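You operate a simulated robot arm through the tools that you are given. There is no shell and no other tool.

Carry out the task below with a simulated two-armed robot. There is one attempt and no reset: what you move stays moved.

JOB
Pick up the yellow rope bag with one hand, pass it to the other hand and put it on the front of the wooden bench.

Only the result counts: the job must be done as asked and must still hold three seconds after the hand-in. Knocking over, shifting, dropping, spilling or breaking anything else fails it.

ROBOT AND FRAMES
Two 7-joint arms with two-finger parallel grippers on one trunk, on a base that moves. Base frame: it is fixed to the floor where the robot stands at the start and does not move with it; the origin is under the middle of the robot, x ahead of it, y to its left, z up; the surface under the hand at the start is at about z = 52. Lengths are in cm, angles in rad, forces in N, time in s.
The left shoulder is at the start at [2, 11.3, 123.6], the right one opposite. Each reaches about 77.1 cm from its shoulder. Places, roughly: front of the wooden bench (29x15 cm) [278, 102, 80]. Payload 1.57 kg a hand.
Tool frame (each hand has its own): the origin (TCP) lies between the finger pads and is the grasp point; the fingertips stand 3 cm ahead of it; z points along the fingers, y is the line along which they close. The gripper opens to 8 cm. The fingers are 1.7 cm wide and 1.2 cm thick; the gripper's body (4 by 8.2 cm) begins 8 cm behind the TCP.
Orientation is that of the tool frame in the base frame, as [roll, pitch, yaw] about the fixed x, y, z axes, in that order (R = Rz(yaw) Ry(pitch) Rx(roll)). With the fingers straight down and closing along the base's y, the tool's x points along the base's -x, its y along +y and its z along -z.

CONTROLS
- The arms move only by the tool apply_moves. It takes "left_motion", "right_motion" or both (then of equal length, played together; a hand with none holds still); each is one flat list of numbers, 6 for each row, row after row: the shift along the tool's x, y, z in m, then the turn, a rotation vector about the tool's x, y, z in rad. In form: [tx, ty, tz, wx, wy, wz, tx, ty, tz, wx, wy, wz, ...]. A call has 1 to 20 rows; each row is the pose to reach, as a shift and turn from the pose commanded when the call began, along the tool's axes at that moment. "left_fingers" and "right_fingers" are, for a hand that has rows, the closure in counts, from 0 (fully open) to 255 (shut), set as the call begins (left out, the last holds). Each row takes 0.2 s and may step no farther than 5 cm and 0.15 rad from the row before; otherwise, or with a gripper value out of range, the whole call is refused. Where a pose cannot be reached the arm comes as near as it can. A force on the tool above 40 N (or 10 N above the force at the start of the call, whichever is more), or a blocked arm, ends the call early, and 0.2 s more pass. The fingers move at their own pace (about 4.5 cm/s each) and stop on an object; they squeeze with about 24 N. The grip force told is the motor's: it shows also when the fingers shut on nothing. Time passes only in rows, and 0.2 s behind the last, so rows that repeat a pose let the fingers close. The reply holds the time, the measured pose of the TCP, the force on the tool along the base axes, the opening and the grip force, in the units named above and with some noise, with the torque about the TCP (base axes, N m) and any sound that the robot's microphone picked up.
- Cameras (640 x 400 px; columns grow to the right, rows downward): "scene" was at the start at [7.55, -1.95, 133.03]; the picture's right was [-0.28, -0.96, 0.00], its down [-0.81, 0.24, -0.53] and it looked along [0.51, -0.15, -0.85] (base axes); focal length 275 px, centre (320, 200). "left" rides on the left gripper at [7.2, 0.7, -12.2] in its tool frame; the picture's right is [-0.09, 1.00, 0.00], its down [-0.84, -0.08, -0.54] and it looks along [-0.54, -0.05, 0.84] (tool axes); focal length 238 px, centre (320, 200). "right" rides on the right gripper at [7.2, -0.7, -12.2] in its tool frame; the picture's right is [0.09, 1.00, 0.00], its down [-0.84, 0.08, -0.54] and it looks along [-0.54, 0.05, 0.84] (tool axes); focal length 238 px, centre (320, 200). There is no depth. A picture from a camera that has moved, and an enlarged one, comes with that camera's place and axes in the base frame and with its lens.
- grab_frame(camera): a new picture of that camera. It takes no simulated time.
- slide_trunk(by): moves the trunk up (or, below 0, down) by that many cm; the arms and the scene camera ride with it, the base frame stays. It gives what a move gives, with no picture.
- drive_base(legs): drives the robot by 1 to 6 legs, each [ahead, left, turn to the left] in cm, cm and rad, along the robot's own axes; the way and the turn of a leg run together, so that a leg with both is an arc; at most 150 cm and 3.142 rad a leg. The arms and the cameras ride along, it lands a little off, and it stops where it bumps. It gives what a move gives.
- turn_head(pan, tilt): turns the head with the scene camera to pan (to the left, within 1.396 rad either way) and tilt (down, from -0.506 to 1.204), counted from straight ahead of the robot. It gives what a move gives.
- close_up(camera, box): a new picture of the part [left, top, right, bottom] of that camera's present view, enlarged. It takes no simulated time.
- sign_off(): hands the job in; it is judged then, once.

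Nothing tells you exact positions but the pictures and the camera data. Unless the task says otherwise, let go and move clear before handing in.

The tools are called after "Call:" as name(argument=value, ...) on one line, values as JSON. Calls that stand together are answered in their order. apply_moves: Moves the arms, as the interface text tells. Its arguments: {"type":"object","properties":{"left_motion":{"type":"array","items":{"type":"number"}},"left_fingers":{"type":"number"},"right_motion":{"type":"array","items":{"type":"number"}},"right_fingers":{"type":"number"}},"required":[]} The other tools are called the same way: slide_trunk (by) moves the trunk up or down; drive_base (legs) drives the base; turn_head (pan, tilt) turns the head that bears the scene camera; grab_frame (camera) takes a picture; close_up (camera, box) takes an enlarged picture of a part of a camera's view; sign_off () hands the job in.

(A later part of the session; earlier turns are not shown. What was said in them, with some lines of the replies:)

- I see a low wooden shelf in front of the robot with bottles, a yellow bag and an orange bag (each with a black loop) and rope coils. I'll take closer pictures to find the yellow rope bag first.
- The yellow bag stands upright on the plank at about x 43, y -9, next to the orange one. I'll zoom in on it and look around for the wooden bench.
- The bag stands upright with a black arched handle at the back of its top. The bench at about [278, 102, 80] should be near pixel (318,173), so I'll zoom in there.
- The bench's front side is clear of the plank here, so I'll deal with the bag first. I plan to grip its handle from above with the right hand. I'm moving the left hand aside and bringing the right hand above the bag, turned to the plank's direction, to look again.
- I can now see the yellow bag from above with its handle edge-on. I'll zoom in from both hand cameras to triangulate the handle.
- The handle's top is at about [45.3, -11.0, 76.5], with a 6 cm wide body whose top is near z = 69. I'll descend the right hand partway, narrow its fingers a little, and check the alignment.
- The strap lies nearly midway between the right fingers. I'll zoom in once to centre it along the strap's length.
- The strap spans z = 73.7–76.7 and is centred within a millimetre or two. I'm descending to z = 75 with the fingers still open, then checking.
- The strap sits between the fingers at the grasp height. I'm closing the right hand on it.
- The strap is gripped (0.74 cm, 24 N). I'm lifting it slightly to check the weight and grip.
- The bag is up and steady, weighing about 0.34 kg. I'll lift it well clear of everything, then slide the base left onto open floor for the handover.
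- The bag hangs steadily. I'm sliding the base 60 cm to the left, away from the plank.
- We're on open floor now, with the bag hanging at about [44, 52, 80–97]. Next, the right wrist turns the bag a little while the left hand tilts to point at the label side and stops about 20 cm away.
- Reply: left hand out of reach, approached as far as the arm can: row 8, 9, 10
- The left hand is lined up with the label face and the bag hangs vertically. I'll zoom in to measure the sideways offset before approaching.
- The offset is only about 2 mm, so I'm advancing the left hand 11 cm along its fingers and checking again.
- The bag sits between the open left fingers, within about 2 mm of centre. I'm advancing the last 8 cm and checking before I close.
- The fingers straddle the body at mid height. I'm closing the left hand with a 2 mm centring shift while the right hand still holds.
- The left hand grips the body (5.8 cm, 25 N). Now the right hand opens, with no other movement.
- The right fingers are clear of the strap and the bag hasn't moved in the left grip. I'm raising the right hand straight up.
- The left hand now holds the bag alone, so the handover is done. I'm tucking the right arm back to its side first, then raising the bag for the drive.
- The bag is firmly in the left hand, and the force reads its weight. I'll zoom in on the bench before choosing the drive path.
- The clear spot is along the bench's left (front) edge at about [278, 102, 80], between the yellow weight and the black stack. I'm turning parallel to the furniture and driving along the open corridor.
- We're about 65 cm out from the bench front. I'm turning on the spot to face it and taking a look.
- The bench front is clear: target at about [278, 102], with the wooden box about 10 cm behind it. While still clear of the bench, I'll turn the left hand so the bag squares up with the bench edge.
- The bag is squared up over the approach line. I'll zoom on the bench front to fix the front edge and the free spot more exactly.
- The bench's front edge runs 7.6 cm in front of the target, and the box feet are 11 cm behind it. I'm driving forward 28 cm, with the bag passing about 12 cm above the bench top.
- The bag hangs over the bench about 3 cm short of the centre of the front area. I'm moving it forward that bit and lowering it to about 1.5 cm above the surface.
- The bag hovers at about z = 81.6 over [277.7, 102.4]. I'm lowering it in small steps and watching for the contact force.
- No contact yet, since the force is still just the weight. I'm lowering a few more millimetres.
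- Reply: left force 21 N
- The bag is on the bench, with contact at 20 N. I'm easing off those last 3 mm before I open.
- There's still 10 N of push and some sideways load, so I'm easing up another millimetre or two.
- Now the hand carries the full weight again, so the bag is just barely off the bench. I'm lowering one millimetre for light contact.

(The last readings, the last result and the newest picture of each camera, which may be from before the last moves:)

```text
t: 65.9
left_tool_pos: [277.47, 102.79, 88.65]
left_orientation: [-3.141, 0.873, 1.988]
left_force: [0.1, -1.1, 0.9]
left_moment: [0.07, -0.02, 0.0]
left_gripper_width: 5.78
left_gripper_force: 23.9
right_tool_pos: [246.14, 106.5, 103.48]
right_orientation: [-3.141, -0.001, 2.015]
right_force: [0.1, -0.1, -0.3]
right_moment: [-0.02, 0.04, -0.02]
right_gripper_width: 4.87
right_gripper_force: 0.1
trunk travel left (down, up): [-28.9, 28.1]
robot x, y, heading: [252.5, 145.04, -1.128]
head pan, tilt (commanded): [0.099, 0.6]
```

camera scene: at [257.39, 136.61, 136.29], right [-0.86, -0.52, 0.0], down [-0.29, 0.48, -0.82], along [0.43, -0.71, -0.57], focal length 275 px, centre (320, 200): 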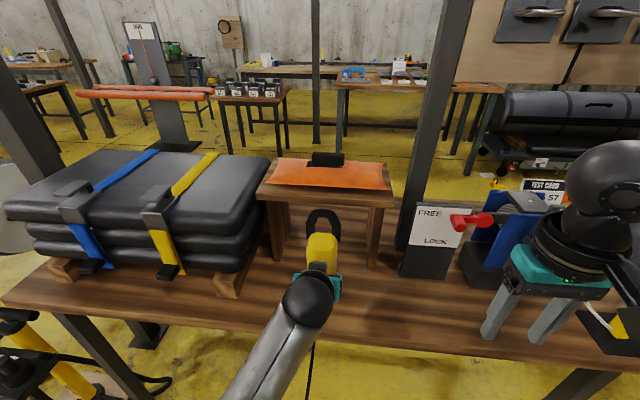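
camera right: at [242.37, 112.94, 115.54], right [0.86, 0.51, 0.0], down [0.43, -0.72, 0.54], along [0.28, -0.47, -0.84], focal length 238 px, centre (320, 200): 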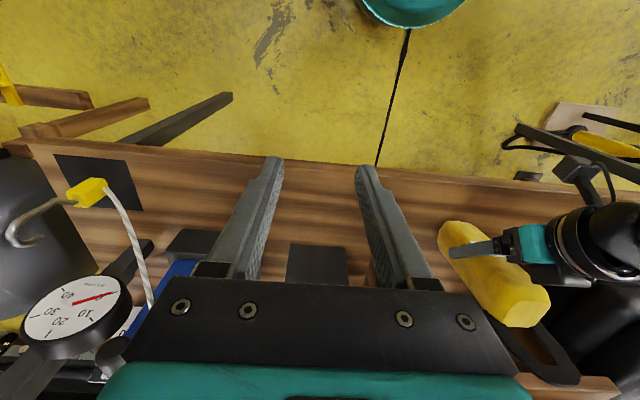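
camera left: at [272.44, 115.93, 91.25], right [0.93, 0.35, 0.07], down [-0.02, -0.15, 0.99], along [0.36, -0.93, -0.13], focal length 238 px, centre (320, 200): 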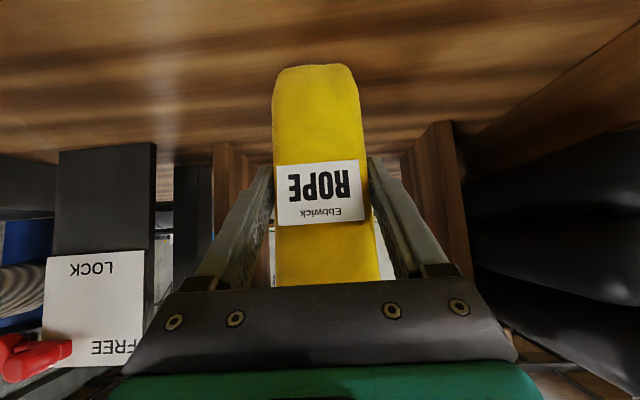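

Light contact: the bench now carries the weight. I'm opening the left hand without moving it.

Call:
apply_moves(left_motion=[0, 0, 0, 0, 0, 0, 0, 0, 0, 0, 0, 0, 0, 0, 0, 0, 0, 0, 0, 0, 0, 0, 0, 0, 0, 0, 0, 0, 0, 0], left_fingers=0)

Call:
grab_frame(camera="left")

Call:
close_up(camera="scene", box=[250, 180, 410, 320])

Call:
close_up(camera="right", box=[420, 190, 600, 390])

```text
t: 67.1
left_tool_pos: [277.52, 102.7, 88.65]
left_orientation: [-3.141, 0.872, 1.987]
left_force: [0.5, 0.2, -0.1]
left_moment: [0.02, -0.01, 0.02]
left_gripper_width: 7.98
left_gripper_force: 0.2
right_tool_pos: [246.09, 106.59, 103.38]
right_orientation: [3.14, 0.0, 2.015]
right_force: [0.1, -0.9, -1.1]
right_moment: [0.01, 0.0, 0.02]
right_gripper_width: 4.85
right_gripper_force: 0.1
trunk travel left (down, up): [-28.9, 28.1]
robot x, y, heading: [252.52, 145.13, -1.126]
head pan, tilt (commanded): [0.099, 0.6]
```

```text
taken
camera left: at [272.44, 115.83, 90.99], right [0.93, 0.35, 0.07], down [-0.02, -0.14, 0.99], along [0.36, -0.93, -0.13], focal length 238 px, centre (320, 200)
```

left: 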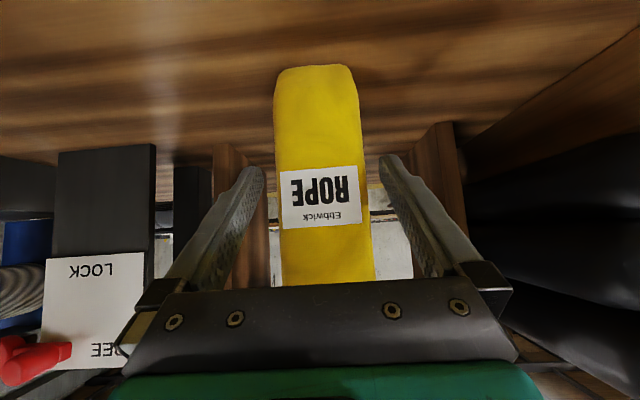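

```text
2.86 times, centred on (330, 250) of scene
camera zoom: at [257.38, 136.63, 136.29], right [-0.86, -0.52, 0.0], down [-0.29, 0.48, -0.83], along [0.43, -0.71, -0.56], focal length 787 px, centre (291, 57)
```

zoom: 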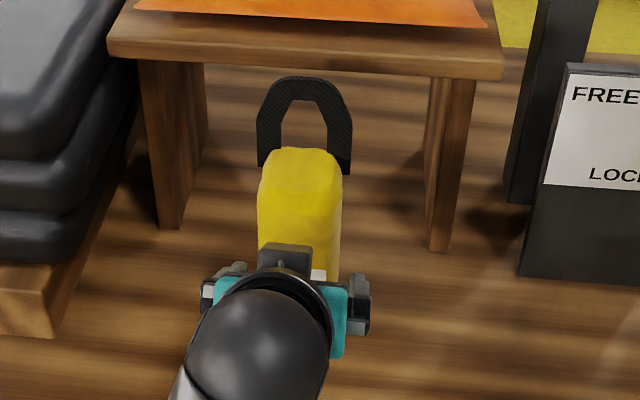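

```text
2.00 times, centred on (510, 290) of right
camera zoom: at [242.36, 112.95, 115.55], right [0.86, 0.51, 0.0], down [0.43, -0.72, 0.54], along [0.28, -0.47, -0.84], focal length 477 px, centre (-60, 20)
```

zoom: 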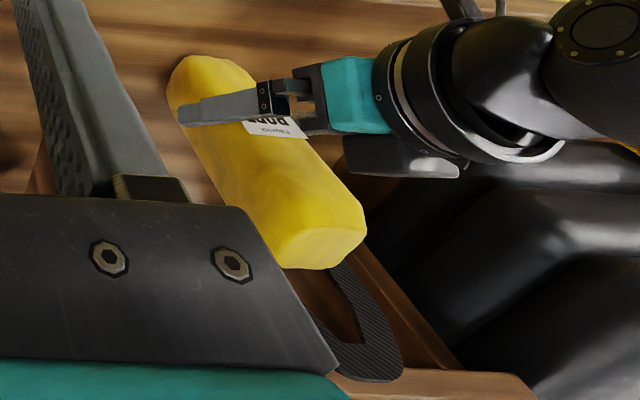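

The bag stands on its own between the open fingers. I'm backing the left hand straight out along its fingers.

Call:
apply_moves(left_motion=[0, 0, -0.015, 0, 0, 0, 0, 0, -0.03, 0, 0, 0, 0, 0, -0.045, 0, 0, 0, 0, 0, -0.06, 0, 0, 0, 0, 0, -0.08, 0, 0, 0, 0, 0, -0.1, 0, 0, 0, 0, 0, -0.12, 0, 0, 0, 0, 0, -0.12, 0, 0, 0])

Call:
grab_frame(camera="left")

Call:
grab_frame(camera="scene")

Call:
grab_frame(camera="right")

```text
t: 68.9
left_tool_pos: [276.03, 111.89, 96.01]
left_orientation: [3.009, 0.883, 1.885]
left_force: [0.3, -0.6, 0.1]
left_moment: [0.02, -0.01, -0.04]
left_gripper_width: 7.98
left_gripper_force: 0.0
right_tool_pos: [246.04, 106.57, 103.38]
right_orientation: [-3.141, 0.0, 2.016]
right_force: [-0.4, 0.5, 0.7]
right_moment: [0.04, -0.02, -0.01]
right_gripper_width: 4.84
right_gripper_force: 0.1
trunk travel left (down, up): [-28.9, 28.1]
robot x, y, heading: [252.66, 144.87, -1.129]
head pan, tilt (commanded): [0.099, 0.6]
```

```text
taken
camera left: at [270.82, 124.74, 98.24], right [0.93, 0.35, 0.15], down [-0.1, -0.16, 0.98], along [0.37, -0.92, -0.12], focal length 238 px, centre (320, 200)
```

left: 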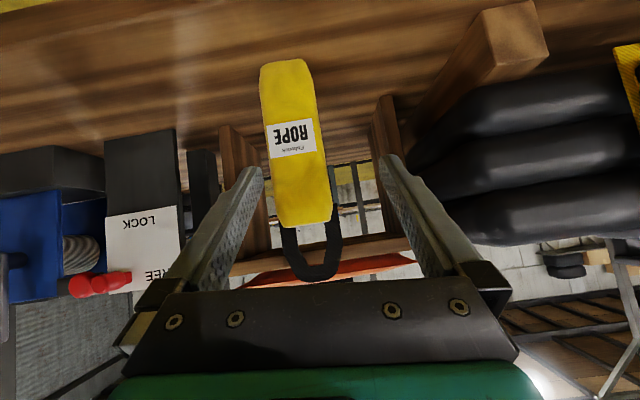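

```text
taken
camera scene: at [257.38, 136.63, 136.29], right [-0.86, -0.52, 0.0], down [-0.29, 0.48, -0.83], along [0.43, -0.71, -0.56], focal length 275 px, centre (320, 200)
```

scene: 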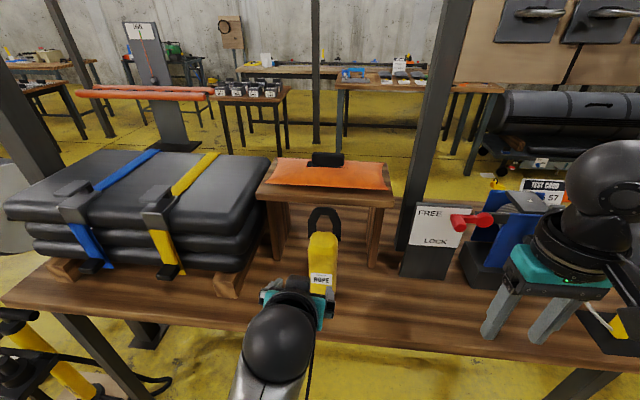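

```text
taken
camera right: at [242.36, 112.95, 115.55], right [0.86, 0.51, 0.0], down [0.43, -0.72, 0.54], along [0.28, -0.47, -0.84], focal length 238 px, centre (320, 200)
```

right: 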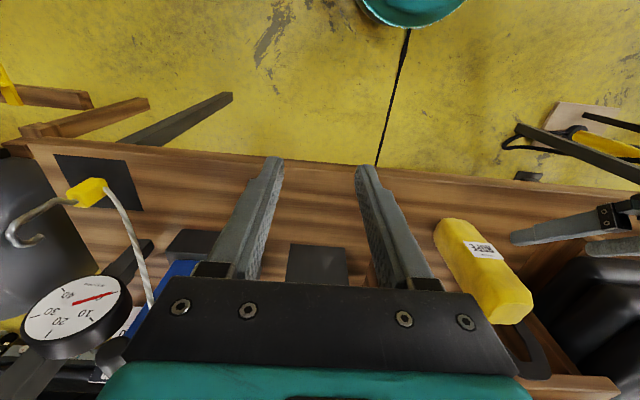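

The left hand is clear of the bag, which stands upright. I'm backing the base straight away from the bench so both arms are well clear, then checking.

Call:
drive_base(legs=[[-35, 0, 0]])

Call:
grab_frame(camera="scene")

Call:
close_up(camera="scene", box=[230, 130, 430, 280])

Call:
grab_frame(camera="left")

```text
t: 71.2
left_tool_pos: [260.82, 144.02, 95.76]
left_orientation: [3.01, 0.875, 1.892]
left_force: [0.0, 0.2, -0.3]
left_moment: [0.01, 0.0, 0.03]
left_gripper_width: 8.0
left_gripper_force: 0.1
right_tool_pos: [231.15, 138.38, 103.39]
right_orientation: [3.141, -0.001, 2.021]
right_force: [-1.1, -0.6, 0.3]
right_moment: [-0.02, -0.01, -0.01]
right_gripper_width: 4.86
right_gripper_force: 0.1
trunk travel left (down, up): [-28.9, 28.1]
robot x, y, heading: [237.26, 176.91, -1.12]
head pan, tilt (commanded): [0.099, 0.6]
```

```text
taken
camera scene: at [242.19, 168.53, 136.3], right [-0.85, -0.52, 0.0], down [-0.3, 0.48, -0.83], along [0.43, -0.7, -0.56], focal length 275 px, centre (320, 200)
```

scene: 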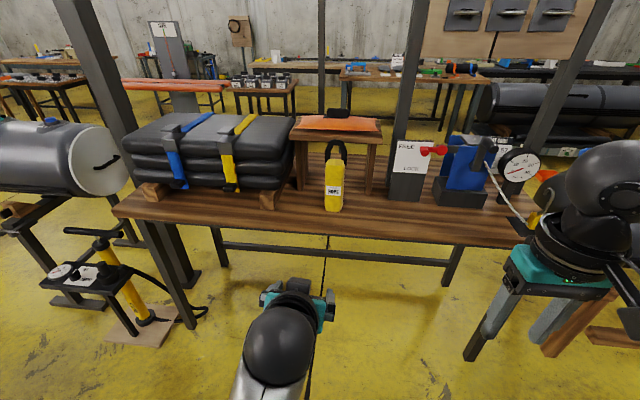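

```text
2.67 times, centred on (330, 205) of scene
camera zoom: at [242.19, 168.53, 136.3], right [-0.85, -0.52, 0.0], down [-0.3, 0.48, -0.83], along [0.43, -0.7, -0.56], focal length 734 px, centre (293, 187)
```

zoom: 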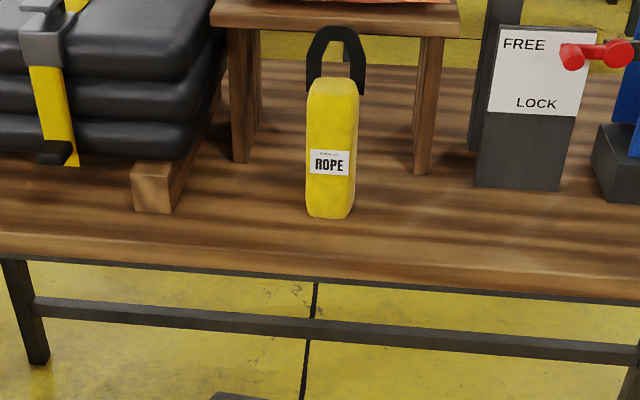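

```text
taken
camera left: at [255.57, 156.9, 98.03], right [0.92, 0.35, 0.15], down [-0.1, -0.17, 0.98], along [0.37, -0.92, -0.12], focal length 238 px, centre (320, 200)
```

left: 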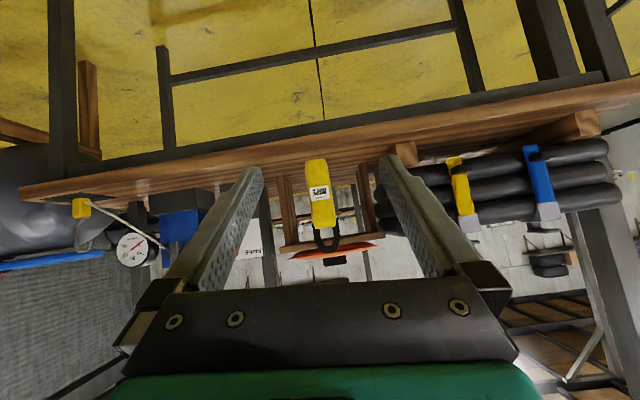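

The bag stands upright on the bench front. I'll zoom in closely to check how far it sits from the front edge.

Call:
close_up(camera="scene", box=[290, 180, 390, 250])

Call:
close_up(camera="left", box=[240, 100, 400, 280])

Call:
grab_frame(camera="right")

```text
5.71 times, centred on (340, 215) of scene
camera zoom: at [242.19, 168.53, 136.3], right [-0.85, -0.52, 0.0], down [-0.3, 0.48, -0.83], along [0.43, -0.7, -0.56], focal length 1574 px, centre (206, 114)
```

zoom: 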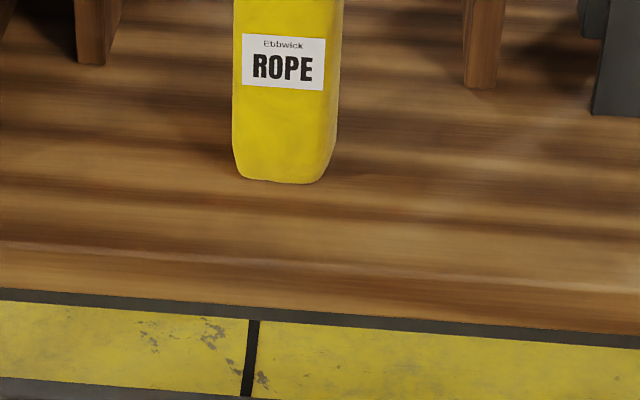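

```text
2.22 times, centred on (320, 190) of left
camera zoom: at [255.57, 156.9, 98.03], right [0.92, 0.35, 0.15], down [-0.1, -0.17, 0.98], along [0.37, -0.92, -0.12], focal length 530 px, centre (320, 222)
```

zoom: 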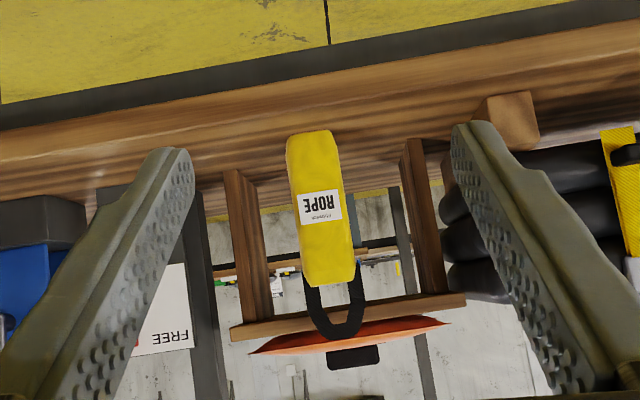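

```text
taken
camera right: at [227.36, 144.72, 115.56], right [0.86, 0.52, 0.0], down [0.43, -0.72, 0.54], along [0.28, -0.46, -0.84], focal length 238 px, centre (320, 200)
```

right: 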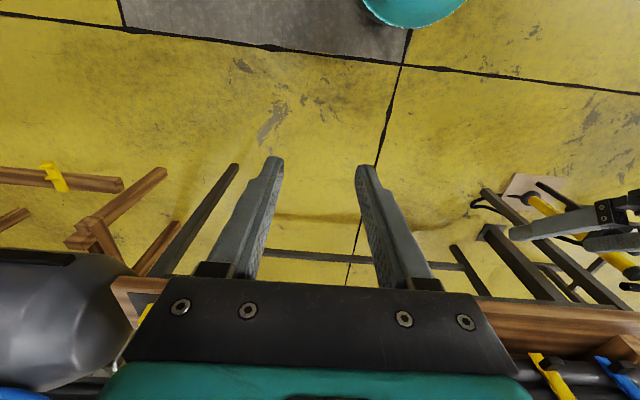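

The bag stands upright with its front face about 7–8 cm behind the bench's front edge. It isn't touching anything else, and both hands are empty and well clear, so I'm handing in.

Call:
sign_off()

```text
The job is handed in.
```

The yellow rope bag is standing upright on the front of the wooden bench, and I have handed the job in. The hand-in was accepted, but I wasn't told how it was judged.

- **Pick-up:** the right hand lifted the bag by its handle from the plank.
- **Handover:** the left hand gripped the body on open floor, and the right hand then let go.
- **Placement:** the left hand set it down at about [279, 99], roughly 3 cm further in than the centre point you gave. From the pictures, the bag lies wholly within the 29 x 15 cm front area, with its label facing out. Its front face is about 7–8 cm from the edge, and it isn't touching anything else on the bench.

While setting it down, I pressed the bag on the bench at about 20 N before easing off. I saw nothing knocked over or shifted. Both hands are empty and the base has backed about 35 cm away from the bench.
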